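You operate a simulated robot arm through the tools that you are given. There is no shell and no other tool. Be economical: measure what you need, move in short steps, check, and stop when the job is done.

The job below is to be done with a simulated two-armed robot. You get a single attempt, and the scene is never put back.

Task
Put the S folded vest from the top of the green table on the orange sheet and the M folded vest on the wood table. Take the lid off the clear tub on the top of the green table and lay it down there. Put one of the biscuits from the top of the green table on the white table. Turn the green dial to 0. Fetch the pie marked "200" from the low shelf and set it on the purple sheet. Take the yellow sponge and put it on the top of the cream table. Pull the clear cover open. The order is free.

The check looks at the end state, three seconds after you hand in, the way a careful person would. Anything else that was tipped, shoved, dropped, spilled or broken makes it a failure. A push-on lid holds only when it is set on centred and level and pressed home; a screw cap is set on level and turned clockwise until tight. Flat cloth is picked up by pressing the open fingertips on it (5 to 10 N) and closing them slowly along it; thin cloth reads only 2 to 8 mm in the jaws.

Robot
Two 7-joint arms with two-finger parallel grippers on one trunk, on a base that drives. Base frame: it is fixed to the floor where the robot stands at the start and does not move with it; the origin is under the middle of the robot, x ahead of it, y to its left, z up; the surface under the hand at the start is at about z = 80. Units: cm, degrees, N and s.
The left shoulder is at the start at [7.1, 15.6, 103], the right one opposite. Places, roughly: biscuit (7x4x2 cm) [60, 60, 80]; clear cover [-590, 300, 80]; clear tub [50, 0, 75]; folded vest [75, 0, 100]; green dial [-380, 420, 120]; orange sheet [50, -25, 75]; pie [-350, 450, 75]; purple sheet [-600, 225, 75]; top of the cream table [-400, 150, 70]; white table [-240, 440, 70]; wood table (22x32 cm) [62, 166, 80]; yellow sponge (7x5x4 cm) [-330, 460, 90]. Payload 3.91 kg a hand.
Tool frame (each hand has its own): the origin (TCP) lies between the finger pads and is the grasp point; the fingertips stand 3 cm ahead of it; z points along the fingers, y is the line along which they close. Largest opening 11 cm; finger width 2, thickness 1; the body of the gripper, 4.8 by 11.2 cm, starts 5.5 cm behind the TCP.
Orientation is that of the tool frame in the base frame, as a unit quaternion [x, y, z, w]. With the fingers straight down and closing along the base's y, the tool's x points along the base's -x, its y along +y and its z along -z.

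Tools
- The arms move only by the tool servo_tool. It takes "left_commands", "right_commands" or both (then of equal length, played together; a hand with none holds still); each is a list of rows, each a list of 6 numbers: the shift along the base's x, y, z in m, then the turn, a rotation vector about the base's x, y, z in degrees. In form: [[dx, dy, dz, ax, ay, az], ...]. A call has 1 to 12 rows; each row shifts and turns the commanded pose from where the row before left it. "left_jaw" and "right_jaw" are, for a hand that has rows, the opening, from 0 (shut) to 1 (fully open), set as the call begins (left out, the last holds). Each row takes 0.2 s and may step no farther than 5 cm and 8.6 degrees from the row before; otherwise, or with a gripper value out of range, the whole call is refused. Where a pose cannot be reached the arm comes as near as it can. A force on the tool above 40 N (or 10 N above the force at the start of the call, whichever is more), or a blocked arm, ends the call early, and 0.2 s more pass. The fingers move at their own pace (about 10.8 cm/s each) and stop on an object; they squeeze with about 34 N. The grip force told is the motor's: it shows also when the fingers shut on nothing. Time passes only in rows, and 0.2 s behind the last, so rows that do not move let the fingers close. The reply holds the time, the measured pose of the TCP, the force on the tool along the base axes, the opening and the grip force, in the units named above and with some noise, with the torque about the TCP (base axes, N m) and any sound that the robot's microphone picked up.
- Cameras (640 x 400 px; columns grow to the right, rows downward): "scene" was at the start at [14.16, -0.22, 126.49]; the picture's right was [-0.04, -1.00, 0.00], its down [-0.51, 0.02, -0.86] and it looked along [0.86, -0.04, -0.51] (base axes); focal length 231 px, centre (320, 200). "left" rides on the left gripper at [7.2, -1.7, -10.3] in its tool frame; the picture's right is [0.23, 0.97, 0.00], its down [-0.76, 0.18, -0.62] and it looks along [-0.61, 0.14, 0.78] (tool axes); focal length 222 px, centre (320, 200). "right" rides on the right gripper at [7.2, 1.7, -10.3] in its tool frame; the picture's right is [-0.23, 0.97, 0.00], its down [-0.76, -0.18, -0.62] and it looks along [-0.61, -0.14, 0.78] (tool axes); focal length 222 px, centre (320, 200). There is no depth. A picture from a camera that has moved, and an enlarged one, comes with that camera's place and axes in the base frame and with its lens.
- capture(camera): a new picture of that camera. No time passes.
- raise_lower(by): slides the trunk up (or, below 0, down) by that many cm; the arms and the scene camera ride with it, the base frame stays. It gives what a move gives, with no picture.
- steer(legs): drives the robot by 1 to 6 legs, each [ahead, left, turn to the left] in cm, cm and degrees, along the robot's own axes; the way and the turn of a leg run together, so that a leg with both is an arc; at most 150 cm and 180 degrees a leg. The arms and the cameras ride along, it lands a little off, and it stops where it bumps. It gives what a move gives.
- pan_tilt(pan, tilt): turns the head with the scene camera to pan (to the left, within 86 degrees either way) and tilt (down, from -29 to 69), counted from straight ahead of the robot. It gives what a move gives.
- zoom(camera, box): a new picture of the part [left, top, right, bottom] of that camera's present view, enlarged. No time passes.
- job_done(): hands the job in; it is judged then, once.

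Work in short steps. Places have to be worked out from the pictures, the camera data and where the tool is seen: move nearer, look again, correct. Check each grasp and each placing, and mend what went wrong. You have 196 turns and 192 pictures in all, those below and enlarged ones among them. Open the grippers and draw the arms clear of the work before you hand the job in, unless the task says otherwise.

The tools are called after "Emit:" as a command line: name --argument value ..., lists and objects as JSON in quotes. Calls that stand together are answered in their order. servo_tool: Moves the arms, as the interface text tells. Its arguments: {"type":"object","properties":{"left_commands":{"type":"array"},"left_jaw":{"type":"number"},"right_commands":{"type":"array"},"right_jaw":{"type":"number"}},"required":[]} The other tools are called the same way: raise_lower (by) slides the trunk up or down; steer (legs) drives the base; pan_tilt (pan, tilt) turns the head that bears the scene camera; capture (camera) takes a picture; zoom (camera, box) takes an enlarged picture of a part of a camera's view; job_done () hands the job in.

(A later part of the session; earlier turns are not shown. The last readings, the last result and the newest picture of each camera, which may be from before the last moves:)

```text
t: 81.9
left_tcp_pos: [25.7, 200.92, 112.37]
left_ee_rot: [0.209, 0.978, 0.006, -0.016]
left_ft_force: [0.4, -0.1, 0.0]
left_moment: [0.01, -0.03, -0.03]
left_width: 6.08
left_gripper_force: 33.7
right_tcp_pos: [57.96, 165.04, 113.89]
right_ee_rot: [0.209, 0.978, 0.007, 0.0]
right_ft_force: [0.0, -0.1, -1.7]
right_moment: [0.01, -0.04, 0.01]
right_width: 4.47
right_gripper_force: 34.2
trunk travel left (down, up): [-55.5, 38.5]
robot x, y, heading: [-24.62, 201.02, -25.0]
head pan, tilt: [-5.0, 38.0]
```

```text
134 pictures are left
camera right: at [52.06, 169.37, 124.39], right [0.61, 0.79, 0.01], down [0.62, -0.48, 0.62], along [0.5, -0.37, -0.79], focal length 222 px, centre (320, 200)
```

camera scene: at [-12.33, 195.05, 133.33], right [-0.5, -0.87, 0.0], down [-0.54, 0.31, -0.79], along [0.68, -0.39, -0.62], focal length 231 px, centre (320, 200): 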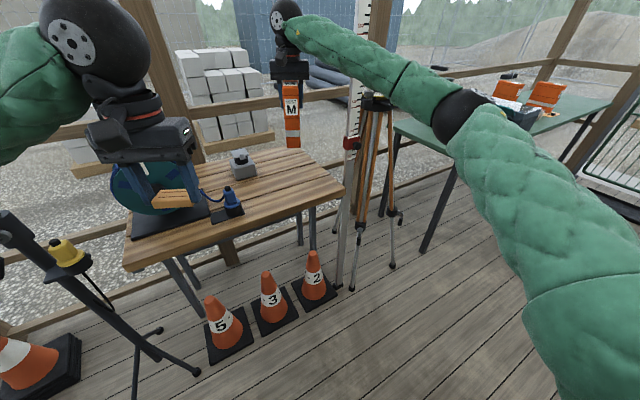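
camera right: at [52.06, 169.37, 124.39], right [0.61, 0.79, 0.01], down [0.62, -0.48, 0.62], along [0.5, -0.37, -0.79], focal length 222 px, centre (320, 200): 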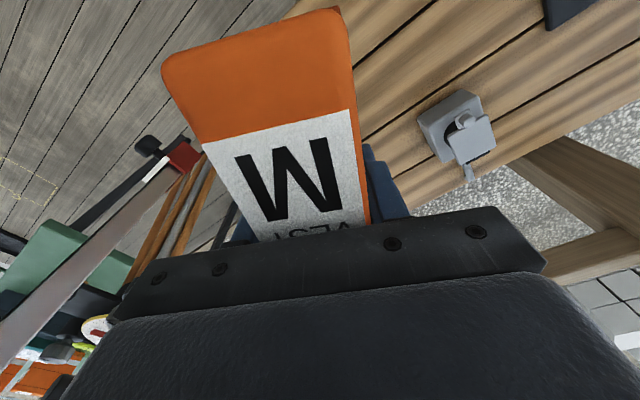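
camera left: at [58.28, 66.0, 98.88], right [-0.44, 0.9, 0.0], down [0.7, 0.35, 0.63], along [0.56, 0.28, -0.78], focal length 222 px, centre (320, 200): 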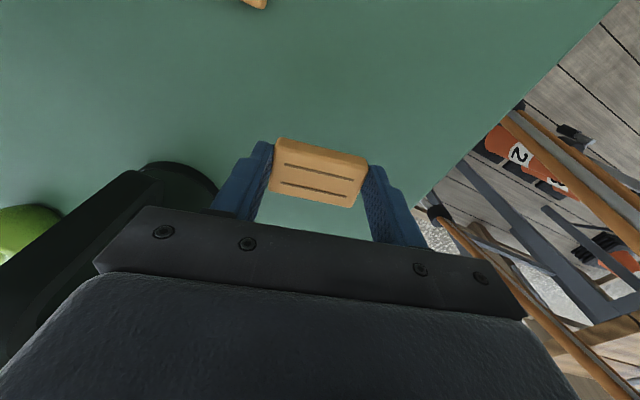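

Descend over the table to just above contact.

Emit:
servo_tool --right_commands '[[0.02, -0.005, -0.03, 0, 0, 0], [0, 0, -0.04, 0, 0, 0], [0, 0, -0.04, 0, 0, 0], [0, 0, -0.04, 0, 0, 0], [0, 0, -0.03, 0, 0, 0]]'

Emit:
capture --camera "scene"

```text
t: 83.1
left_tcp_pos: [25.6, 200.79, 112.17]
left_ee_rot: [0.209, 0.978, 0.007, -0.017]
left_ft_force: [-0.8, 0.7, -0.7]
left_moment: [-0.03, 0.01, 0.01]
left_width: 6.06
left_gripper_force: 33.7
right_tcp_pos: [60.06, 164.43, 95.7]
right_ee_rot: [0.209, 0.978, 0.008, 0.0]
right_ft_force: [-0.5, 0.3, -1.6]
right_moment: [0.04, -0.01, 0.0]
right_width: 4.46
right_gripper_force: 33.9
trunk travel left (down, up): [-55.5, 38.5]
robot x, y, heading: [-24.34, 201.27, -24.7]
head pan, tilt: [-5.0, 38.0]
```

```text
133 pictures are left
camera scene: at [-12.29, 195.02, 133.33], right [-0.5, -0.87, 0.0], down [-0.54, 0.31, -0.79], along [0.68, -0.39, -0.62], focal length 231 px, centre (320, 200)
```

scene: 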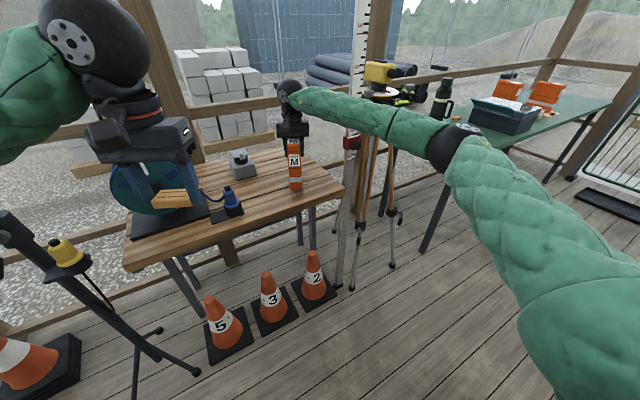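

Clear, no blocking. Lower in small steps to contact.

Emit:
servo_tool --right_commands '[[0, 0, -0.01, 0, 0, 0], [0, 0, -0.006, 0, 0, 0], [0, 0, -0.004, 0, 0, 0], [0, 0, -0.003, 0, 0, 0], [0, 0, -0.003, 0, 0, 0], [0, 0, -0.003, 0, 0, 0]]'

Emit:
zoom --camera "scene" --box '[210, 60, 410, 220]'

```text
t: 84.5
left_tcp_pos: [25.41, 201.04, 112.47]
left_ee_rot: [0.209, 0.978, 0.006, -0.014]
left_ft_force: [-0.6, 1.0, 0.3]
left_moment: [0.01, 0.03, -0.03]
left_width: 6.04
left_gripper_force: 34.3
right_tcp_pos: [59.73, 164.41, 93.29]
right_ee_rot: [0.209, 0.978, 0.007, 0.003]
right_ft_force: [0.1, -0.5, 21.1]
right_moment: [-1.01, -0.77, 0.04]
right_width: 4.46
right_gripper_force: 34.3
trunk travel left (down, up): [-55.5, 38.5]
robot x, y, heading: [-24.49, 201.5, -25.1]
head pan, tilt: [-5.0, 38.0]
```

```text
2.50 times, centred on (310, 140) of scene
camera zoom: at [-12.53, 195.12, 133.4], right [-0.5, -0.87, 0.0], down [-0.53, 0.31, -0.79], along [0.68, -0.39, -0.61], focal length 578 px, centre (345, 350)
```

zoom: 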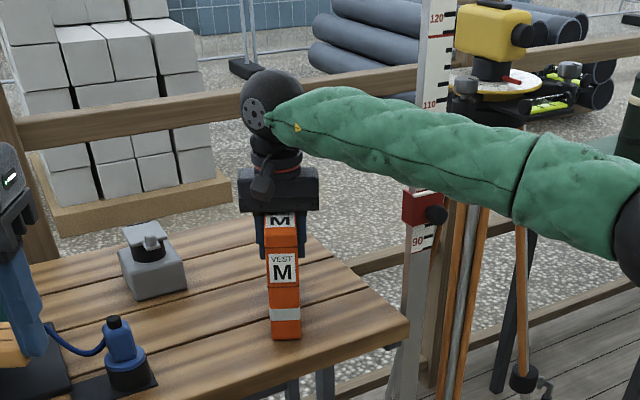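

In contact on the wood table. Relieve, open, and rise.

Emit:
servo_tool --right_commands '[[0, 0, 0.002, 0, 0, 0], [0, 0, 0, 0, 0, 0], [0, 0, 0, 0, 0, 0], [0, 0, 0.03, 0, 0, 0], [0, 0, 0.045, 0, 0, 0], [0, 0, 0.045, 0, 0, 0], [0, 0, 0.045, 0, 0, 0], [-0.04, 0.01, 0, 0, 0, 0], [-0.04, 0.01, 0, 0, 0, 0], [-0.04, 0.01, 0, 0, 0, 0], [-0.04, 0.01, 0, 0, 0, 0], [-0.04, 0.01, 0, 0, 0, 0]]' --right_jaw 1

Emit:
capture --camera "scene"

```text
t: 87.1
left_tcp_pos: [25.47, 200.82, 112.38]
left_ee_rot: [0.209, 0.978, 0.006, -0.015]
left_ft_force: [0.0, 0.1, 0.6]
left_moment: [0.01, 0.02, 0.05]
left_width: 6.08
left_gripper_force: 34.7
right_tcp_pos: [39.64, 169.71, 109.89]
right_ee_rot: [0.21, 0.978, 0.007, 0.0]
right_ft_force: [0.8, 0.3, 0.6]
right_moment: [-0.02, 0.0, 0.0]
right_width: 10.97
right_gripper_force: 0.1
trunk travel left (down, up): [-55.5, 38.5]
robot x, y, heading: [-24.7, 201.39, -24.5]
head pan, tilt: [-5.0, 38.0]
```

```text
131 pictures are left
camera scene: at [-12.44, 195.04, 133.35], right [-0.5, -0.87, 0.0], down [-0.53, 0.31, -0.79], along [0.68, -0.39, -0.62], focal length 231 px, centre (320, 200)
```

scene: 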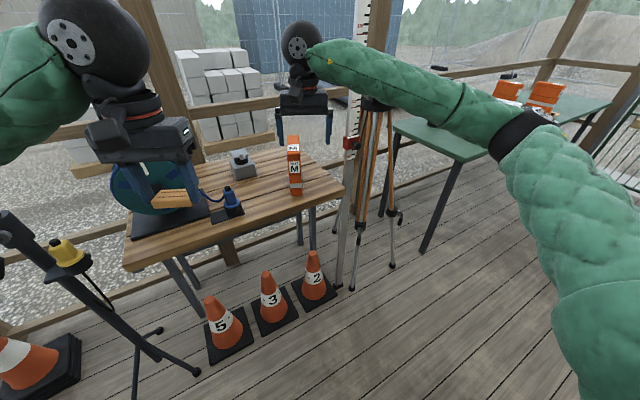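

M vest stands on the wood table. Back away and turn left to look toward the white-table area.

Emit:
steer --legs '[[-50, 0, 0]]'

Emit:
servo_tool --right_commands '[[-0.03, 0.03, 0, 0, 0, 0], [-0.03, 0.03, 0, 0, 0, 0], [-0.02, 0.01, 0, 0, 0, 0]]'

Emit:
steer --legs '[[0, 0, 155]]'

Emit:
pan_tilt --pan 0 --tilt 20

Emit:
capture --camera "scene"

```text
t: 90.0
left_tcp_pos: [-19.59, 221.89, 112.28]
left_ee_rot: [0.208, 0.978, 0.006, -0.016]
left_ft_force: [0.2, -0.2, -0.5]
left_moment: [-0.01, -0.01, 0.02]
left_width: 6.07
left_gripper_force: 34.3
right_tcp_pos: [-5.38, 190.57, 109.88]
right_ee_rot: [0.209, 0.978, 0.006, 0.001]
right_ft_force: [0.0, -0.5, 0.3]
right_moment: [-0.01, -0.01, 0.01]
right_width: 11.0
right_gripper_force: 0.1
trunk travel left (down, up): [-55.5, 38.5]
robot x, y, heading: [-69.92, 221.65, -24.6]
head pan, tilt: [-5.0, 38.0]
```

```text
t: 90.8
left_tcp_pos: [-19.58, 221.88, 112.31]
left_ee_rot: [0.208, 0.978, 0.007, -0.015]
left_ft_force: [-0.1, 0.4, -0.7]
left_moment: [-0.01, -0.01, -0.01]
left_width: 6.06
left_gripper_force: 33.7
right_tcp_pos: [-13.43, 197.77, 109.43]
right_ee_rot: [0.21, 0.978, 0.006, 0.0]
right_ft_force: [-0.2, -0.3, -0.1]
right_moment: [0.01, -0.03, 0.0]
right_width: 11.02
right_gripper_force: 0.0
trunk travel left (down, up): [-55.5, 38.5]
robot x, y, heading: [-69.69, 222.04, -24.6]
head pan, tilt: [-5.0, 38.0]
```

```text
t: 93.8
left_tcp_pos: [-34.28, 256.62, 112.47]
left_ee_rot: [-0.167, 0.986, 0.0, -0.017]
left_ft_force: [-0.8, -0.1, -0.1]
left_moment: [-0.04, 0.0, 0.0]
left_width: 6.06
left_gripper_force: 34.1
right_tcp_pos: [-13.33, 244.78, 109.8]
right_ee_rot: [-0.179, 0.984, 0.009, 0.0]
right_ft_force: [-0.4, 0.7, 1.5]
right_moment: [-0.02, -0.01, -0.02]
right_width: 11.02
right_gripper_force: 0.1
trunk travel left (down, up): [-55.5, 38.5]
robot x, y, heading: [-69.95, 222.72, 20.0]
head pan, tilt: [-5.0, 38.0]
stopped in leg 1: the robot was blocked; the commanded pose is now the measured one
```

```text
t: 94.6
left_tcp_pos: [-34.01, 256.96, 112.16]
left_ee_rot: [-0.17, 0.985, -0.001, -0.02]
left_ft_force: [-0.1, -0.2, -0.3]
left_moment: [-0.01, 0.01, 0.0]
left_width: 6.07
left_gripper_force: 34.1
right_tcp_pos: [-12.98, 245.0, 109.54]
right_ee_rot: [-0.18, 0.984, 0.007, -0.002]
right_ft_force: [0.5, 0.2, 0.0]
right_moment: [0.02, -0.01, -0.01]
right_width: 11.0
right_gripper_force: 0.1
trunk travel left (down, up): [-55.5, 38.5]
robot x, y, heading: [-70.05, 222.63, 19.6]
head pan, tilt: [0.0, 20.0]
```

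```text
130 pictures are left
camera scene: at [-56.2, 227.83, 136.13], right [0.34, -0.94, 0.0], down [-0.33, -0.12, -0.94], along [0.88, 0.32, -0.35], focal length 231 px, centre (320, 200)
```

scene: 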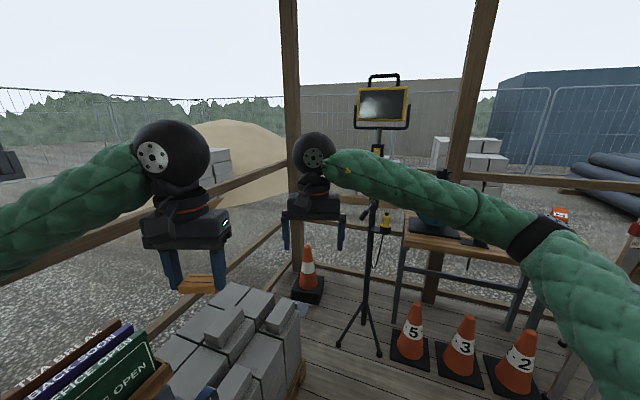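

The turn was blocked by something at the left (sign rack near the pallet). Turn back 8° and look left before moving.

Emit:
steer --legs '[[0, 0, -15]]'

Emit:
pan_tilt --pan 80 --tilt 30

Emit:
capture --camera "scene"

Emit:
pan_tilt --pan -86 --tilt 30

Emit:
capture --camera "scene"

```text
t: 95.8
left_tcp_pos: [-26.83, 246.83, 112.24]
left_ee_rot: [-0.041, 0.999, 0.001, -0.017]
left_ft_force: [0.7, -0.4, -1.1]
left_moment: [0.01, -0.01, 0.0]
left_width: 6.06
left_gripper_force: 33.7
right_tcp_pos: [-9.52, 229.78, 109.79]
right_ee_rot: [-0.051, 0.999, 0.008, 0.0]
right_ft_force: [-1.3, 0.5, 1.0]
right_moment: [0.05, 0.01, 0.0]
right_width: 11.03
right_gripper_force: 0.0
trunk travel left (down, up): [-55.5, 38.5]
robot x, y, heading: [-69.98, 222.92, 4.8]
head pan, tilt: [0.0, 20.0]
```

```text
t: 97.4
left_tcp_pos: [-26.78, 246.74, 112.26]
left_ee_rot: [-0.043, 0.999, 0.001, -0.017]
left_ft_force: [0.3, -0.1, -0.3]
left_moment: [-0.02, -0.02, 0.02]
left_width: 6.05
left_gripper_force: 34.1
right_tcp_pos: [-9.5, 229.87, 109.82]
right_ee_rot: [-0.051, 0.999, 0.007, 0.001]
right_ft_force: [0.5, 0.2, 0.0]
right_moment: [0.02, 0.01, 0.04]
right_width: 11.0
right_gripper_force: 0.0
trunk travel left (down, up): [-55.5, 38.5]
robot x, y, heading: [-70.13, 222.74, 5.2]
head pan, tilt: [80.0, 30.0]
```

```text
129 pictures are left
camera scene: at [-64.35, 232.5, 134.57], right [1.0, -0.08, 0.0], down [-0.04, -0.5, -0.87], along [0.07, 0.86, -0.5], focal length 231 px, centre (320, 200)
```

scene: 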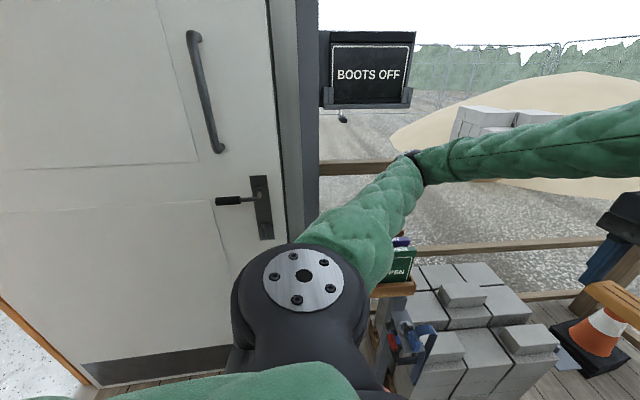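

```text
t: 99.9
left_tcp_pos: [-26.87, 246.86, 112.18]
left_ee_rot: [-0.041, 0.999, 0.001, -0.019]
left_ft_force: [0.3, -0.3, -1.0]
left_moment: [0.02, 0.05, -0.02]
left_width: 6.05
left_gripper_force: 33.9
right_tcp_pos: [-9.58, 229.9, 109.72]
right_ee_rot: [-0.051, 0.999, 0.007, 0.001]
right_ft_force: [0.1, -0.1, -0.1]
right_moment: [-0.02, 0.01, 0.02]
right_width: 11.02
right_gripper_force: 0.1
trunk travel left (down, up): [-55.5, 38.5]
robot x, y, heading: [-70.31, 222.73, 5.2]
head pan, tilt: [-85.9, 30.0]
```

```text
128 pictures are left
camera scene: at [-63.66, 214.56, 134.57], right [-0.99, -0.16, 0.0], down [-0.08, 0.49, -0.87], along [0.14, -0.85, -0.5], focal length 231 px, centre (320, 200)
```

scene: 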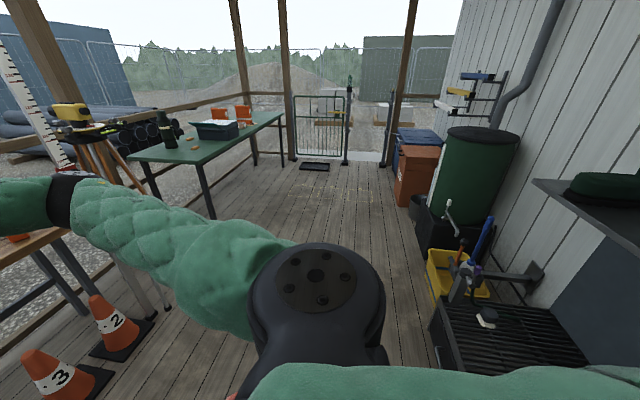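

We're on a porch; the inner rooms are via a doorway in the wall (x≈−177, y≈205–303). I move to the open middle of the porch to turn around.

Emit:
steer --legs '[[20, -112, -5]]'

Emit:
pan_tilt --pan 86 --tilt 25

Emit:
capture --camera "scene"

```text
t: 105.8
left_tcp_pos: [-0.34, 129.67, 112.29]
left_ee_rot: [0.014, 1.0, 0.002, -0.017]
left_ft_force: [-0.1, 0.3, -0.3]
left_moment: [0.01, -0.04, 0.0]
left_width: 6.05
left_gripper_force: 34.1
right_tcp_pos: [15.01, 110.86, 109.85]
right_ee_rot: [0.004, 1.0, 0.007, 0.001]
right_ft_force: [0.5, 0.1, -0.5]
right_moment: [-0.01, -0.01, -0.04]
right_width: 11.02
right_gripper_force: 0.0
trunk travel left (down, up): [-55.5, 38.5]
robot x, y, heading: [-46.21, 110.83, -1.4]
head pan, tilt: [-85.9, 30.0]
```

```text
t: 108.3
left_tcp_pos: [-0.32, 129.7, 112.32]
left_ee_rot: [0.013, 1.0, 0.002, -0.017]
left_ft_force: [-0.1, 0.1, -0.5]
left_moment: [0.01, -0.04, 0.03]
left_width: 6.05
left_gripper_force: 33.6
right_tcp_pos: [14.91, 110.98, 109.75]
right_ee_rot: [0.005, 1.0, 0.007, 0.001]
right_ft_force: [0.0, -0.7, 0.4]
right_moment: [0.01, 0.02, 0.0]
right_width: 10.98
right_gripper_force: 0.0
trunk travel left (down, up): [-55.5, 38.5]
robot x, y, heading: [-46.11, 110.69, -1.1]
head pan, tilt: [85.9, 25.0]
```

```text
127 pictures are left
camera scene: at [-40.15, 119.99, 135.37], right [1.0, -0.09, 0.0], down [-0.04, -0.42, -0.91], along [0.08, 0.9, -0.42], focal length 231 px, centre (320, 200)
```

scene: 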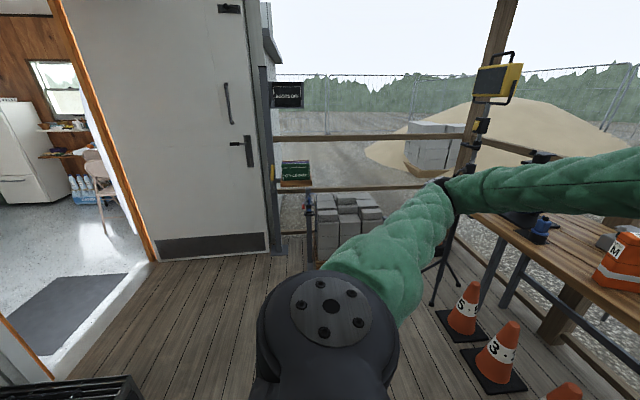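

Doorway is about 90 cm wide (y 203–293). Shift slightly and turn to face it (heading 180°).

Emit:
steer --legs '[[8, -12, 0], [0, 0, 90], [0, 0, 90]]'

Emit:
pan_tilt --pan -15 --tilt 20

Emit:
capture --camera "scene"

```text
t: 117.3
left_tcp_pos: [-84.14, 79.48, 112.28]
left_ee_rot: [1.0, -0.013, 0.017, 0.002]
left_ft_force: [0.4, 0.2, -0.3]
left_moment: [-0.02, -0.01, 0.02]
left_width: 6.07
left_gripper_force: 34.2
right_tcp_pos: [-99.46, 98.26, 109.78]
right_ee_rot: [1.0, -0.004, -0.001, 0.007]
right_ft_force: [-0.2, 0.7, -1.0]
right_moment: [0.02, 0.02, -0.02]
right_width: 11.02
right_gripper_force: 0.0
trunk travel left (down, up): [-55.5, 38.5]
robot x, y, heading: [-38.42, 98.65, 179.1]
head pan, tilt: [85.9, 25.0]
```

```text
t: 119.1
left_tcp_pos: [-84.11, 79.51, 112.29]
left_ee_rot: [1.0, -0.014, 0.017, 0.002]
left_ft_force: [0.1, 0.9, -0.7]
left_moment: [0.0, 0.02, -0.02]
left_width: 6.07
left_gripper_force: 33.1
right_tcp_pos: [-99.58, 98.25, 109.81]
right_ee_rot: [1.0, -0.004, -0.001, 0.007]
right_ft_force: [0.8, -1.3, -0.3]
right_moment: [-0.02, -0.01, 0.0]
right_width: 11.01
right_gripper_force: 0.3
trunk travel left (down, up): [-55.5, 38.5]
robot x, y, heading: [-38.48, 98.65, 178.9]
head pan, tilt: [-15.0, 20.0]
```

```text
126 pictures are left
camera scene: at [-52.39, 101.38, 136.17], right [0.28, 0.96, 0.0], down [0.33, -0.09, -0.94], along [-0.9, 0.26, -0.34], focal length 231 px, centre (320, 200)
```

scene: 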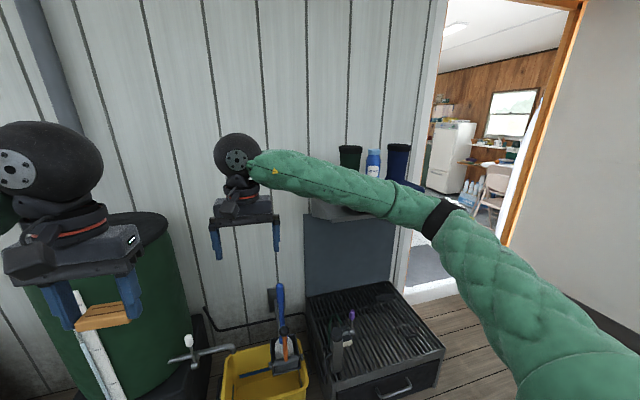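

Slide right 98 cm toward the doorway line (still short of the door leaf), then look in.

Emit:
steer --legs '[[0, -98, 1]]'

Emit:
pan_tilt --pan -18 --tilt 25

Emit:
capture --camera "scene"

```text
t: 124.3
left_tcp_pos: [-82.95, 177.63, 112.33]
left_ee_rot: [1.0, -0.004, 0.017, 0.001]
left_ft_force: [0.3, 0.6, -0.4]
left_moment: [0.0, 0.01, -0.02]
left_width: 6.05
left_gripper_force: 33.7
right_tcp_pos: [-98.47, 196.27, 109.7]
right_ee_rot: [1.0, 0.005, -0.001, 0.007]
right_ft_force: [-0.3, -0.4, -0.4]
right_moment: [0.0, -0.01, -0.01]
right_width: 11.0
right_gripper_force: 0.1
trunk travel left (down, up): [-55.5, 38.5]
robot x, y, heading: [-37.49, 197.87, -180.0]
head pan, tilt: [-15.0, 20.0]
```

```text
t: 124.9
left_tcp_pos: [-82.83, 177.69, 112.24]
left_ee_rot: [1.0, -0.003, 0.017, 0.002]
left_ft_force: [0.1, 0.5, 0.1]
left_moment: [0.02, -0.01, 0.0]
left_width: 6.04
left_gripper_force: 33.8
right_tcp_pos: [-98.56, 196.07, 109.74]
right_ee_rot: [1.0, 0.006, -0.001, 0.008]
right_ft_force: [-0.9, 0.0, 0.5]
right_moment: [-0.04, 0.03, 0.01]
right_width: 10.98
right_gripper_force: 0.1
trunk travel left (down, up): [-55.5, 38.5]
robot x, y, heading: [-37.44, 197.28, -179.9]
head pan, tilt: [-18.0, 25.0]
```

```text
125 pictures are left
camera scene: at [-51.26, 200.54, 135.37], right [0.31, 0.95, 0.0], down [0.4, -0.13, -0.91], along [-0.86, 0.28, -0.42], focal length 231 px, centre (320, 200)
```

scene: 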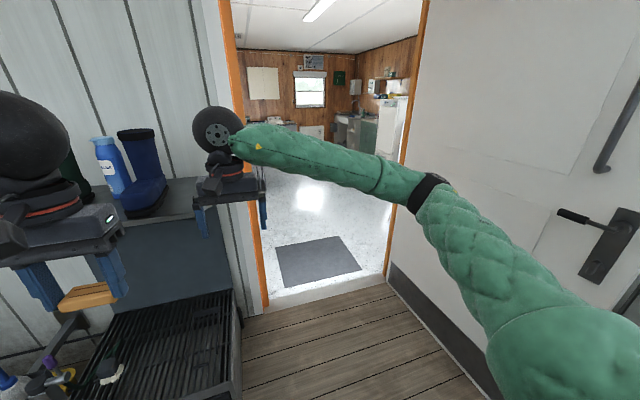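

Doorway spans y 199–294. Slide 18 cm more, then extend both arms straight ahead to narrow the elbows.

Emit:
steer --legs '[[0, -18, 0]]'

Emit:
servo_tool --left_commands '[[-0.045, 0.005, 0, 0, 0, 0], [-0.045, 0.005, 0, 0, 0, 0], [-0.045, 0.005, 0, 0, 0, 0], [-0.045, 0.005, 0, 0, 0, 0], [-0.045, 0.005, 0, 0, 0, 0], [-0.045, 0.005, 0, 0, 0, 0], [-0.045, 0.005, 0, 0, 0, 0], [-0.045, 0.005, 0, 0, 0, 0], [-0.045, 0.005, 0, 0, 0, 0], [-0.045, 0.005, 0, 0, 0, 0]]' --right_commands '[[-0.029, 0.015, 0.003, 0, 0, 0], [-0.029, 0.015, 0, 0, 0, 0], [-0.029, 0.015, 0, 0, 0, 0], [-0.029, 0.015, 0, 0, 0, 0], [-0.029, 0.015, 0, 0, 0, 0], [-0.029, 0.015, 0, 0, 0, 0], [-0.029, 0.015, 0, 0, 0, 0], [-0.029, 0.015, 0, 0, 0, 0], [-0.029, 0.0, 0, 0, 0, 0], [-0.029, 0.0, 0, 0, 0, 0]]' --right_jaw 0.3

Emit:
capture --camera "scene"

```text
t: 126.4
left_tcp_pos: [-82.85, 196.24, 112.32]
left_ee_rot: [1.0, -0.004, 0.018, 0.003]
left_ft_force: [0.7, 0.9, 0.9]
left_moment: [-0.03, -0.02, 0.02]
left_width: 6.07
left_gripper_force: 33.9
right_tcp_pos: [-98.52, 214.72, 109.87]
right_ee_rot: [1.0, 0.005, -0.001, 0.007]
right_ft_force: [1.1, 0.3, 0.0]
right_moment: [-0.01, 0.03, 0.01]
right_width: 10.97
right_gripper_force: 0.0
trunk travel left (down, up): [-55.5, 38.5]
robot x, y, heading: [-37.16, 215.68, 179.7]
head pan, tilt: [-18.0, 25.0]
```

```text
t: 128.6
left_tcp_pos: [-128.06, 201.11, 111.94]
left_ee_rot: [1.0, -0.005, 0.018, 0.003]
left_ft_force: [-0.1, 0.6, -0.4]
left_moment: [0.02, -0.02, 0.0]
left_width: 6.06
left_gripper_force: 34.3
right_tcp_pos: [-127.92, 226.46, 109.81]
right_ee_rot: [1.0, 0.005, 0.001, 0.006]
right_ft_force: [0.2, 1.1, -0.1]
right_moment: [0.01, 0.02, 0.03]
right_width: 3.29
right_gripper_force: 0.1
trunk travel left (down, up): [-55.5, 38.5]
robot x, y, heading: [-37.55, 215.46, 180.0]
head pan, tilt: [-18.0, 25.0]
```

```text
124 pictures are left
camera scene: at [-51.42, 218.91, 135.33], right [0.31, 0.95, 0.0], down [0.4, -0.13, -0.91], along [-0.86, 0.28, -0.42], focal length 231 px, centre (320, 200)
```

scene: 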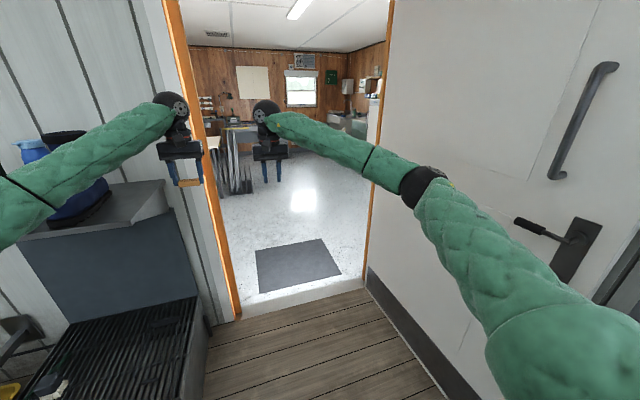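

Elbows still flare ~45 cm. Raise and extend the hands further so the arms straighten.

Emit:
servo_tool --left_commands '[[-0.015, 0.0, 0.035, 0, 0, 0], [-0.015, 0, 0.035, 0, 0, 0], [-0.015, 0, 0.035, 0, 0, 0], [-0.01, 0, 0.03, 0, 0, 0]]' --right_commands '[[-0.015, 0.0, 0.035, 0, 0, 0], [-0.015, 0, 0.035, 0, 0, 0], [-0.015, 0, 0.035, 0, 0, 0], [-0.01, 0, 0.03, 0, 0, 0]]'

Emit:
capture --camera "scene"

```text
t: 129.6
left_tcp_pos: [-133.28, 201.27, 125.8]
left_ee_rot: [1.0, -0.006, 0.018, 0.003]
left_ft_force: [0.2, -0.2, -1.2]
left_moment: [-0.02, 0.02, -0.01]
left_width: 6.06
left_gripper_force: 33.9
right_tcp_pos: [-133.12, 226.76, 123.73]
right_ee_rot: [1.0, 0.003, -0.001, 0.007]
right_ft_force: [0.4, -0.7, 0.4]
right_moment: [-0.01, 0.0, -0.02]
right_width: 3.3
right_gripper_force: 0.0
trunk travel left (down, up): [-55.5, 38.5]
robot x, y, heading: [-37.66, 215.95, 179.7]
head pan, tilt: [-18.0, 25.0]
```

```text
123 pictures are left
camera scene: at [-51.14, 218.84, 135.36], right [0.31, 0.95, 0.0], down [0.4, -0.13, -0.91], along [-0.86, 0.28, -0.42], focal length 231 px, centre (320, 200)
```

scene: 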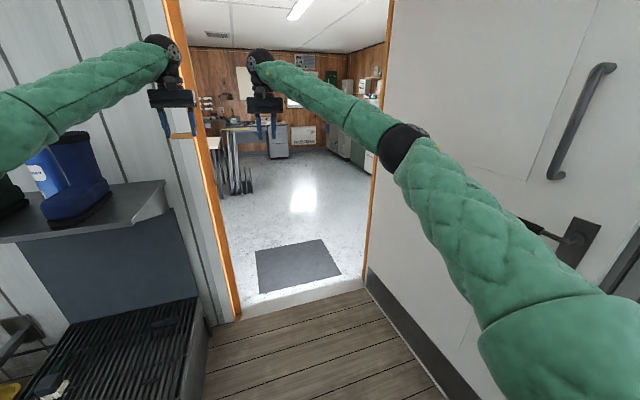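

Elbows now ~35 cm out. A bit more extension for margin.

Emit:
servo_tool --left_commands '[[-0.01, 0.01, 0.04, 0, 0, 0], [-0.01, 0.01, 0.04, 0, 0, 0], [-0.005, 0, 0.02, 0, 0, 0], [0, 0, 0, 0, 0, 0]]' --right_commands '[[-0.01, 0.0, 0.04, 0, 0, 0], [-0.01, 0, 0.04, 0, 0, 0], [-0.005, 0, 0.02, 0, 0, 0], [0, 0, 0, 0, 0, 0]]'

Emit:
capture --camera "scene"

```text
t: 130.6
left_tcp_pos: [-136.01, 203.13, 135.7]
left_ee_rot: [1.0, -0.004, 0.017, 0.002]
left_ft_force: [-0.4, 0.4, -1.1]
left_moment: [-0.02, 0.01, -0.02]
left_width: 6.07
left_gripper_force: 33.6
right_tcp_pos: [-135.83, 226.57, 133.63]
right_ee_rot: [1.0, 0.005, -0.001, 0.006]
right_ft_force: [-0.7, -0.3, -0.7]
right_moment: [-0.01, -0.02, 0.02]
right_width: 3.32
right_gripper_force: 0.0
trunk travel left (down, up): [-55.5, 38.5]
robot x, y, heading: [-37.44, 215.82, 180.0]
head pan, tilt: [-18.0, 25.0]
```

```text
122 pictures are left
camera scene: at [-51.26, 218.86, 135.37], right [0.31, 0.95, 0.0], down [0.4, -0.13, -0.91], along [-0.86, 0.28, -0.42], focal length 231 px, centre (320, 200)
```

scene: 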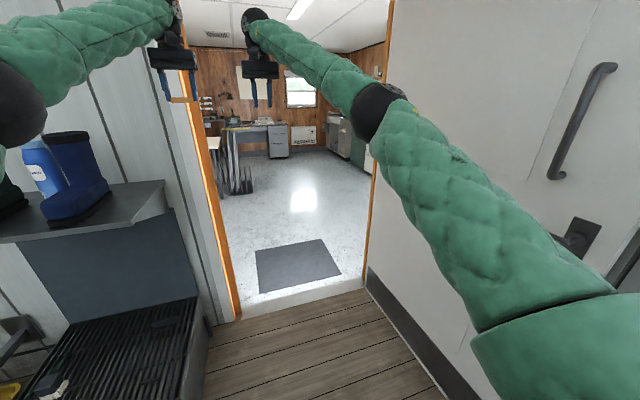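

Good (elbows ~31 cm). Slide right 31 cm to centre on the doorway and check.

Emit:
steer --legs '[[0, -31, 0]]'

Emit:
pan_tilt --pan 0 --tilt 25

Emit:
capture --camera "scene"

```text
t: 132.4
left_tcp_pos: [-136.71, 219.17, 137.47]
left_ee_rot: [0.999, 0.043, 0.01, 0.001]
left_ft_force: [-0.1, 1.8, 1.3]
left_moment: [-0.14, 0.03, -0.02]
left_width: 6.08
left_gripper_force: 33.8
right_tcp_pos: [-138.58, 242.3, 135.41]
right_ee_rot: [0.998, 0.055, -0.009, 0.008]
right_ft_force: [0.9, 2.3, 1.8]
right_moment: [-0.14, 0.16, -0.02]
right_width: 3.29
right_gripper_force: 0.0
trunk travel left (down, up): [-55.5, 38.5]
robot x, y, heading: [-41.6, 241.26, -174.3]
head pan, tilt: [-18.0, 25.0]
stopped in leg 1: the robot was blocked; the commanded pose is now the measured one
```

```text
t: 133.3
left_tcp_pos: [-137.9, 220.62, 135.82]
left_ee_rot: [0.999, 0.032, 0.017, 0.0]
left_ft_force: [-0.3, 0.0, -0.5]
left_moment: [-0.01, -0.03, -0.01]
left_width: 6.07
left_gripper_force: 34.1
right_tcp_pos: [-139.21, 243.91, 133.84]
right_ee_rot: [0.999, 0.041, -0.002, 0.006]
right_ft_force: [0.3, -0.5, -0.3]
right_moment: [0.03, -0.04, -0.03]
right_width: 3.3
right_gripper_force: 0.0
trunk travel left (down, up): [-55.5, 38.5]
robot x, y, heading: [-40.74, 240.35, -176.1]
head pan, tilt: [0.0, 25.0]
```

```text
121 pictures are left
camera scene: at [-55.23, 239.48, 135.32], right [-0.07, 1.0, 0.0], down [0.42, 0.03, -0.91], along [-0.9, -0.06, -0.43], focal length 231 px, centre (320, 200)
```

scene: 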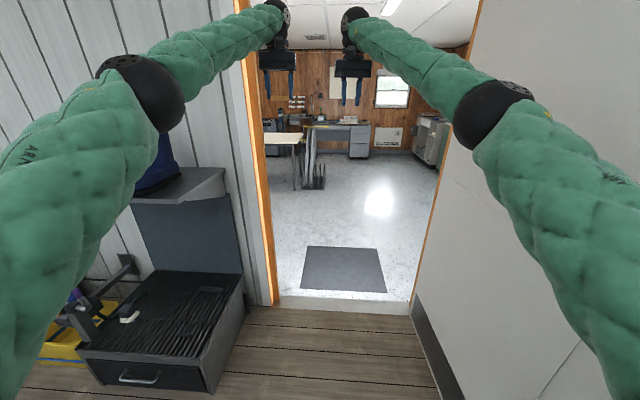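

Right elbow touched the open door. Slide back left a little, then straighten the arms further.

Emit:
steer --legs '[[0, 8, 0], [0, 0, -3.5]]'

Emit:
servo_tool --left_commands '[[-0.015, 0.0, 0.04, 0, 0, 0], [-0.015, 0, 0.04, 0, 0, 0], [-0.015, 0, 0.03, 0, 0, 0], [0, 0, 0, 0, 0, 0]]' --right_commands '[[-0.015, 0.0, 0.04, 0, 0, 0], [-0.015, 0, 0.04, 0, 0, 0], [-0.015, 0, 0.03, 0, 0, 0], [0, 0, 0, 0, 0, 0]]'

Emit:
capture --camera "scene"

```text
t: 134.8
left_tcp_pos: [-137.72, 219.58, 136.21]
left_ee_rot: [1.0, 0.0, 0.015, 0.002]
left_ft_force: [-0.5, 0.3, -0.1]
left_moment: [-0.04, 0.06, 0.01]
left_width: 6.04
left_gripper_force: 34.7
right_tcp_pos: [-137.65, 242.86, 134.14]
right_ee_rot: [1.0, 0.01, -0.004, 0.007]
right_ft_force: [-0.4, 1.1, 0.4]
right_moment: [-0.02, 0.02, 0.0]
right_width: 3.3
right_gripper_force: 0.1
trunk travel left (down, up): [-55.5, 38.5]
robot x, y, heading: [-40.04, 233.0, -179.9]
head pan, tilt: [0.0, 25.0]
```

```text
t: 135.8
left_tcp_pos: [-138.25, 219.44, 139.52]
left_ee_rot: [1.0, 0.001, 0.015, 0.001]
left_ft_force: [-0.5, 0.1, -0.1]
left_moment: [0.01, -0.01, 0.01]
left_width: 6.05
left_gripper_force: 34.3
left hand out of reach, approached as far as the arm can: row 1, 2, 3
right_tcp_pos: [-138.78, 242.26, 139.82]
right_ee_rot: [1.0, 0.009, -0.003, 0.005]
right_ft_force: [-0.1, 0.0, -0.8]
right_moment: [0.05, 0.01, 0.0]
right_width: 3.29
right_gripper_force: 0.0
right hand out of reach, approached as far as the arm can: row 2, 3
trunk travel left (down, up): [-55.5, 38.5]
robot x, y, heading: [-39.98, 233.09, -179.8]
head pan, tilt: [0.0, 25.0]
```

```text
120 pictures are left
camera scene: at [-54.15, 232.9, 135.39], right [-0.01, 1.0, 0.0], down [0.42, 0.0, -0.91], along [-0.91, 0.0, -0.42], focal length 231 px, centre (320, 200)
```

scene: 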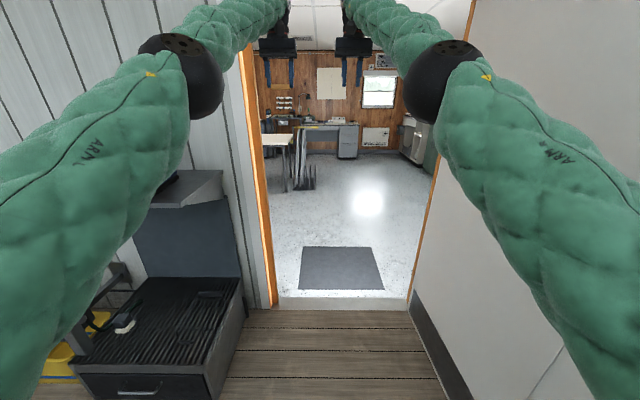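

Arms are straight now. Slide right 14 cm to y≈247, then go forward through the door.

Emit:
steer --legs '[[0, -14, 0]]'

Emit:
capture --camera "scene"

```text
t: 136.9
left_tcp_pos: [-138.59, 226.44, 141.27]
left_ee_rot: [1.0, 0.009, 0.009, 0.004]
left_ft_force: [1.5, 1.2, 2.5]
left_moment: [-0.08, 0.16, 0.01]
left_width: 6.05
left_gripper_force: 33.8
right_tcp_pos: [-139.54, 249.24, 141.51]
right_ee_rot: [1.0, 0.02, -0.012, 0.008]
right_ft_force: [1.2, 0.7, 2.0]
right_moment: [-0.08, 0.1, -0.01]
right_width: 3.3
right_gripper_force: 0.1
trunk travel left (down, up): [-55.5, 38.5]
robot x, y, heading: [-42.34, 240.81, -178.6]
head pan, tilt: [0.0, 25.0]
stopped in leg 1: the robot was blocked; the commanded pose is now the measured one
```

```text
119 pictures are left
camera scene: at [-55.26, 241.26, 135.58], right [-0.02, 1.0, 0.0], down [0.41, 0.01, -0.91], along [-0.91, -0.02, -0.41], focal length 231 px, centre (320, 200)
```

scene: 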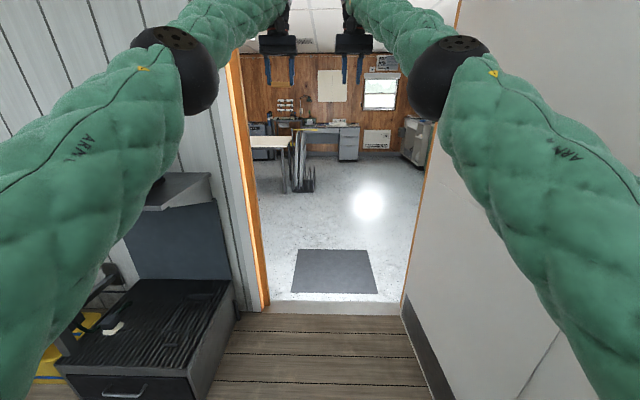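

The base itself bumps something at the right rear (pallet/rack). Ease left, go ahead 40 cm, then slide right to centre.

Emit:
steer --legs '[[0, 3, 0], [38, 0, -1.2]]'

Emit:
steer --legs '[[0, -8, 0]]'

Emit:
capture --camera "scene"

```text
t: 139.7
left_tcp_pos: [-177.56, 223.88, 140.02]
left_ee_rot: [1.0, 0.001, 0.014, 0.002]
left_ft_force: [-0.5, 0.3, -1.1]
left_moment: [-0.01, -0.03, 0.0]
left_width: 6.05
left_gripper_force: 34.3
right_tcp_pos: [-178.01, 246.86, 140.18]
right_ee_rot: [1.0, 0.011, -0.005, 0.006]
right_ft_force: [-0.4, -0.1, 0.0]
right_moment: [-0.01, 0.02, -0.01]
right_width: 3.32
right_gripper_force: 0.1
trunk travel left (down, up): [-55.5, 38.5]
robot x, y, heading: [-79.2, 237.05, -179.5]
head pan, tilt: [0.0, 25.0]
```

```text
t: 140.8
left_tcp_pos: [-177.8, 232.33, 139.89]
left_ee_rot: [1.0, 0.0, 0.013, 0.002]
left_ft_force: [1.1, -0.4, -0.5]
left_moment: [-0.07, -0.04, -0.03]
left_width: 6.05
left_gripper_force: 33.9
right_tcp_pos: [-178.28, 255.13, 140.24]
right_ee_rot: [1.0, 0.01, -0.005, 0.007]
right_ft_force: [-0.5, 1.0, -0.3]
right_moment: [-0.02, 0.01, 0.0]
right_width: 3.31
right_gripper_force: 0.0
trunk travel left (down, up): [-55.5, 38.5]
robot x, y, heading: [-79.64, 245.52, -179.4]
head pan, tilt: [0.0, 25.0]
```

```text
118 pictures are left
camera scene: at [-93.94, 245.78, 135.35], right [-0.01, 1.0, 0.0], down [0.42, 0.0, -0.91], along [-0.91, -0.01, -0.42], focal length 231 px, centre (320, 200)
```

scene: 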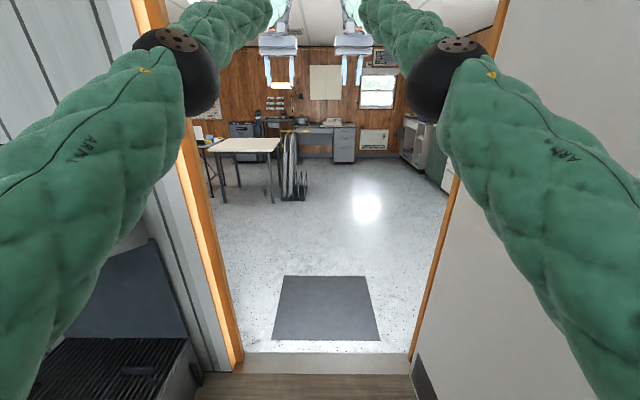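

Centred. Drive through the doorway 140 cm.

Emit:
steer --legs '[[70, 0, -0.6], [70, 0, 0]]'

Emit:
capture --camera "scene"

```text
t: 148.1
left_tcp_pos: [-317.9, 232.41, 140.18]
left_ee_rot: [1.0, -0.003, 0.014, 0.002]
left_ft_force: [0.2, 0.1, -0.3]
left_moment: [0.0, -0.01, -0.01]
left_width: 6.07
left_gripper_force: 34.0
right_tcp_pos: [-318.4, 255.15, 140.35]
right_ee_rot: [1.0, 0.008, -0.005, 0.007]
right_ft_force: [-1.1, -0.9, -0.7]
right_moment: [0.0, -0.02, -0.02]
right_width: 3.27
right_gripper_force: 0.1
trunk travel left (down, up): [-55.5, 38.5]
robot x, y, heading: [-219.87, 245.01, -179.7]
head pan, tilt: [0.0, 25.0]
```

```text
117 pictures are left
camera scene: at [-234.08, 245.28, 135.67], right [0.0, 1.0, 0.0], down [0.42, 0.0, -0.91], along [-0.91, 0.0, -0.42], focal length 231 px, centre (320, 200)
```

scene: 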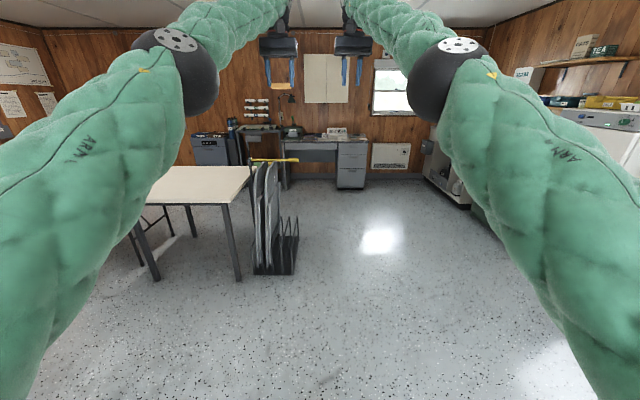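

Inside. Retract the arms to a compact pose and look to the right for the white table.

Emit:
servo_tool --left_commands '[[0.04, 0, -0.025, 0, 0, 0], [0.04, 0, -0.025, 0, 0, 0], [0.04, -0.01, -0.025, 0, 0, 0], [0.04, -0.01, -0.025, 0, 0, 0], [0.04, -0.01, -0.02, 0, 0, 0], [0.04, -0.01, -0.02, 0, 0, 0], [0.04, -0.01, -0.02, 0, 0, 0], [0.04, -0.01, -0.02, 0, 0, 0]]' --right_commands '[[0.04, 0, -0.025, 0, 0, 0], [0.04, 0, -0.025, 0, 0, 0], [0.04, 0.01, -0.025, 0, 0, 0], [0.04, 0.01, -0.025, 0, 0, 0], [0.04, 0.01, -0.02, 0, 0, 0], [0.04, 0.01, -0.02, 0, 0, 0], [0.04, 0.01, -0.02, 0, 0, 0], [0.04, 0.01, -0.02, 0, 0, 0]]'

Emit:
steer --legs '[[40, 0, 0]]'

Emit:
pan_tilt --pan -60 --tilt 22

Emit:
capture --camera "scene"

```text
t: 149.9
left_tcp_pos: [-285.79, 226.27, 121.77]
left_ee_rot: [1.0, -0.003, 0.012, 0.002]
left_ft_force: [-0.2, 0.8, 0.0]
left_moment: [-0.04, -0.02, -0.03]
left_width: 6.05
left_gripper_force: 34.0
right_tcp_pos: [-286.11, 261.25, 122.43]
right_ee_rot: [1.0, 0.007, -0.006, 0.007]
right_ft_force: [0.7, -0.2, 0.7]
right_moment: [0.0, -0.01, -0.01]
right_width: 3.32
right_gripper_force: 0.0
trunk travel left (down, up): [-55.5, 38.5]
robot x, y, heading: [-220.08, 245.35, -180.0]
head pan, tilt: [0.0, 25.0]
```

```text
t: 152.4
left_tcp_pos: [-325.63, 225.49, 121.52]
left_ee_rot: [1.0, 0.0, 0.015, 0.002]
left_ft_force: [0.1, -0.2, -0.2]
left_moment: [-0.02, -0.03, 0.0]
left_width: 6.05
left_gripper_force: 34.1
right_tcp_pos: [-326.34, 260.42, 122.13]
right_ee_rot: [1.0, 0.012, -0.004, 0.007]
right_ft_force: [0.0, 0.3, -0.2]
right_moment: [0.02, -0.06, 0.0]
right_width: 3.31
right_gripper_force: 0.1
trunk travel left (down, up): [-55.5, 38.5]
robot x, y, heading: [-259.67, 245.19, -179.5]
head pan, tilt: [0.0, 25.0]
```

```text
t: 153.7
left_tcp_pos: [-325.29, 225.67, 121.6]
left_ee_rot: [1.0, 0.001, 0.014, 0.001]
left_ft_force: [0.1, -1.7, 1.1]
left_moment: [-0.02, 0.0, -0.01]
left_width: 6.05
left_gripper_force: 34.2
right_tcp_pos: [-326.0, 260.37, 122.32]
right_ee_rot: [1.0, 0.011, -0.005, 0.006]
right_ft_force: [-0.1, -0.3, 0.5]
right_moment: [0.02, 0.01, 0.02]
right_width: 3.3
right_gripper_force: 0.1
trunk travel left (down, up): [-55.5, 38.5]
robot x, y, heading: [-259.78, 244.88, -179.3]
head pan, tilt: [-60.0, 22.0]
```

```text
116 pictures are left
camera scene: at [-269.15, 253.05, 135.85], right [0.86, 0.51, 0.0], down [0.19, -0.32, -0.93], along [-0.47, 0.8, -0.37], focal length 231 px, centre (320, 200)
```

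scene: 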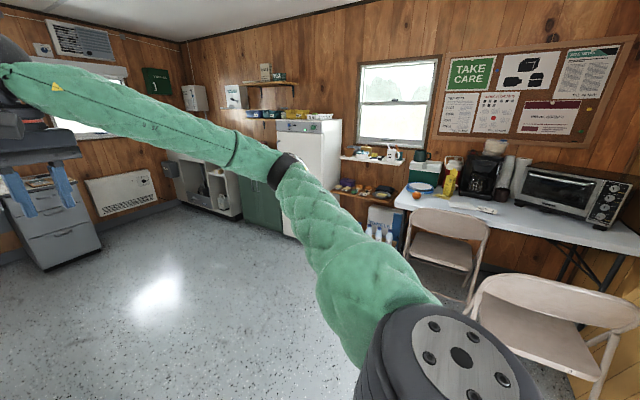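

White table is along the far wall with chairs in front; the shelves (pies, sponge) and white appliance with a panel are to its left. Turn right to face it.

Emit:
steer --legs '[[0, 0, -90]]'

Emit:
pan_tilt --pan 0 --tilt 22

Emit:
capture --camera "scene"

```text
t: 157.9
left_tcp_pos: [-277.9, 311.12, 121.58]
left_ee_rot: [-0.703, 0.711, -0.008, -0.012]
left_ft_force: [0.5, -0.8, -0.5]
left_moment: [0.0, -0.01, -0.04]
left_width: 6.02
left_gripper_force: 33.9
right_tcp_pos: [-243.0, 311.46, 122.25]
right_ee_rot: [0.71, -0.704, -0.008, 0.001]
right_ft_force: [1.0, 0.5, 0.0]
right_moment: [-0.02, 0.02, -0.01]
right_width: 3.29
right_gripper_force: 0.0
trunk travel left (down, up): [-55.5, 38.5]
robot x, y, heading: [-259.67, 244.69, 89.8]
head pan, tilt: [-60.0, 22.0]
```

```text
t: 159.2
left_tcp_pos: [-277.93, 311.17, 121.6]
left_ee_rot: [-0.703, 0.711, -0.009, -0.011]
left_ft_force: [0.8, 0.9, -0.5]
left_moment: [-0.01, 0.02, -0.01]
left_width: 6.03
left_gripper_force: 34.1
right_tcp_pos: [-243.02, 311.29, 122.14]
right_ee_rot: [0.71, -0.704, -0.009, 0.001]
right_ft_force: [-0.3, 0.5, -1.2]
right_moment: [0.02, -0.02, 0.0]
right_width: 3.29
right_gripper_force: 0.1
trunk travel left (down, up): [-55.5, 38.5]
robot x, y, heading: [-259.38, 244.81, 89.4]
head pan, tilt: [0.0, 22.0]
```

```text
115 pictures are left
camera scene: at [-259.3, 259.46, 135.85], right [1.0, -0.01, 0.0], down [0.0, -0.38, -0.93], along [0.01, 0.93, -0.38], focal length 231 px, centre (320, 200)
```

scene: 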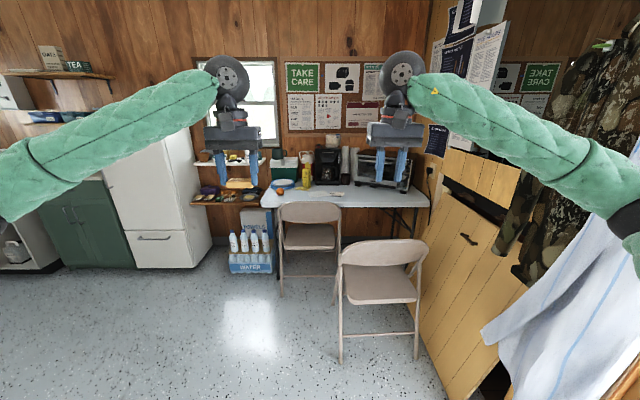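

Zoom on the table and shelves to find a free spot and the objects.

Emit:
zoom --camera "scene" --box '[180, 140, 440, 300]'

Emit:
steer --legs '[[80, 32, 0.5]]'

Emit:
capture --camera "scene"

```text
2.46 times, centred on (310, 220) of scene
camera zoom: at [-259.3, 259.46, 135.85], right [1.0, -0.01, 0.0], down [0.0, -0.38, -0.93], along [0.01, 0.93, -0.38], focal length 569 px, centre (345, 151)
```

zoom: 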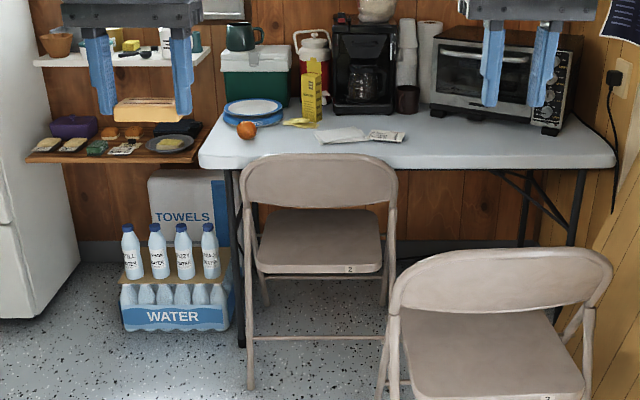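

```text
t: 163.9
left_tcp_pos: [-311.36, 392.75, 121.59]
left_ee_rot: [0.708, -0.706, 0.009, 0.011]
left_ft_force: [0.4, -0.5, -0.1]
left_moment: [0.01, -0.03, 0.0]
left_width: 6.06
left_gripper_force: 33.5
right_tcp_pos: [-276.51, 393.4, 122.24]
right_ee_rot: [0.715, -0.699, -0.008, 0.002]
right_ft_force: [0.4, 0.1, 0.3]
right_moment: [-0.01, 0.02, 0.01]
right_width: 3.3
right_gripper_force: 0.1
trunk travel left (down, up): [-55.5, 38.5]
robot x, y, heading: [-291.83, 326.34, 90.5]
head pan, tilt: [0.0, 22.0]
```

```text
113 pictures are left
camera scene: at [-292.17, 341.28, 135.84], right [1.0, 0.01, 0.0], down [0.0, -0.38, -0.93], along [-0.01, 0.93, -0.38], focal length 231 px, centre (320, 200)
```

scene: 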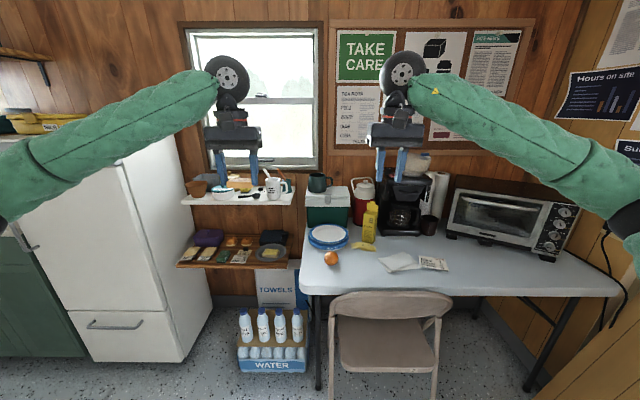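

Table surface z≈71.5; free spot at about (−276, 413) between the orange and napkin. Move the right hand aside and the left hand over the spot.

Emit:
servo_tool --right_commands '[[0.045, 0, 0, 0, 0, 0], [0.045, 0, 0, 0, 0, 0], [0.045, -0.01, 0, 0, 0, 0], [0.045, -0.02, 0, 0, 0, 0], [0.03, -0.03, 0, 0, 0, 0], [0, 0, 0, 0, 0, 0], [0, 0, 0, 0, 0, 0], [0, 0, 0, 0, 0, 0], [0, 0, 0, 0, 0, 0], [0, 0, 0, 0, 0, 0]]' --left_commands '[[0, 0, 0, 0, 0, 0], [0, 0, 0, 0, 0, 0], [0.04, 0.02, 0, 0, 0, 0], [0.04, 0.02, 0, 0, 0, 0], [0.04, 0.02, 0, 0, 0, 0], [0.04, 0.02, 0, 0, 0, 0], [0.04, 0.02, 0, 0, 0, 0], [0.04, 0.02, 0, 0, 0, 0], [0.04, 0.02, 0, 0, 0, 0], [0.04, 0.02, 0, 0, 0, 0]]'

Emit:
capture --camera "left"

Emit:
capture --camera "scene"

```text
t: 166.1
left_tcp_pos: [-279.22, 408.85, 121.48]
left_ee_rot: [0.708, -0.706, 0.007, 0.012]
left_ft_force: [1.5, -0.1, -0.3]
left_moment: [-0.01, 0.0, -0.01]
left_width: 6.05
left_gripper_force: 33.7
right_tcp_pos: [-255.23, 387.56, 122.23]
right_ee_rot: [0.714, -0.7, -0.009, 0.003]
right_ft_force: [0.1, 0.3, 0.3]
right_moment: [-0.01, 0.02, 0.0]
right_width: 3.32
right_gripper_force: 0.2
trunk travel left (down, up): [-55.5, 38.5]
robot x, y, heading: [-292.23, 326.64, 90.4]
head pan, tilt: [0.0, 22.0]
```

```text
112 pictures are left
camera left: at [-277.55, 401.79, 132.16], right [-0.97, -0.23, 0.01], down [-0.18, 0.78, 0.6], along [-0.15, 0.58, -0.8], focal length 222 px, centre (320, 200)
```

left: 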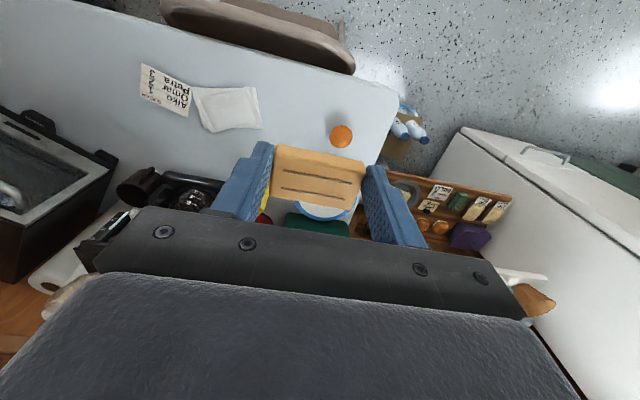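

```text
111 pictures are left
camera scene: at [-291.92, 341.28, 135.84], right [1.0, 0.01, 0.0], down [0.0, -0.38, -0.93], along [-0.01, 0.93, -0.38], focal length 231 px, centre (320, 200)
```

scene: 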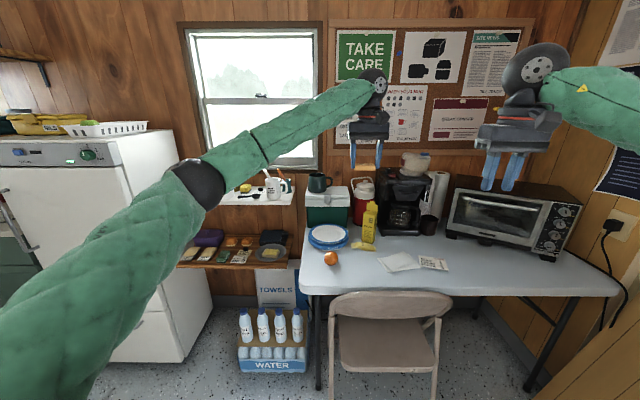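

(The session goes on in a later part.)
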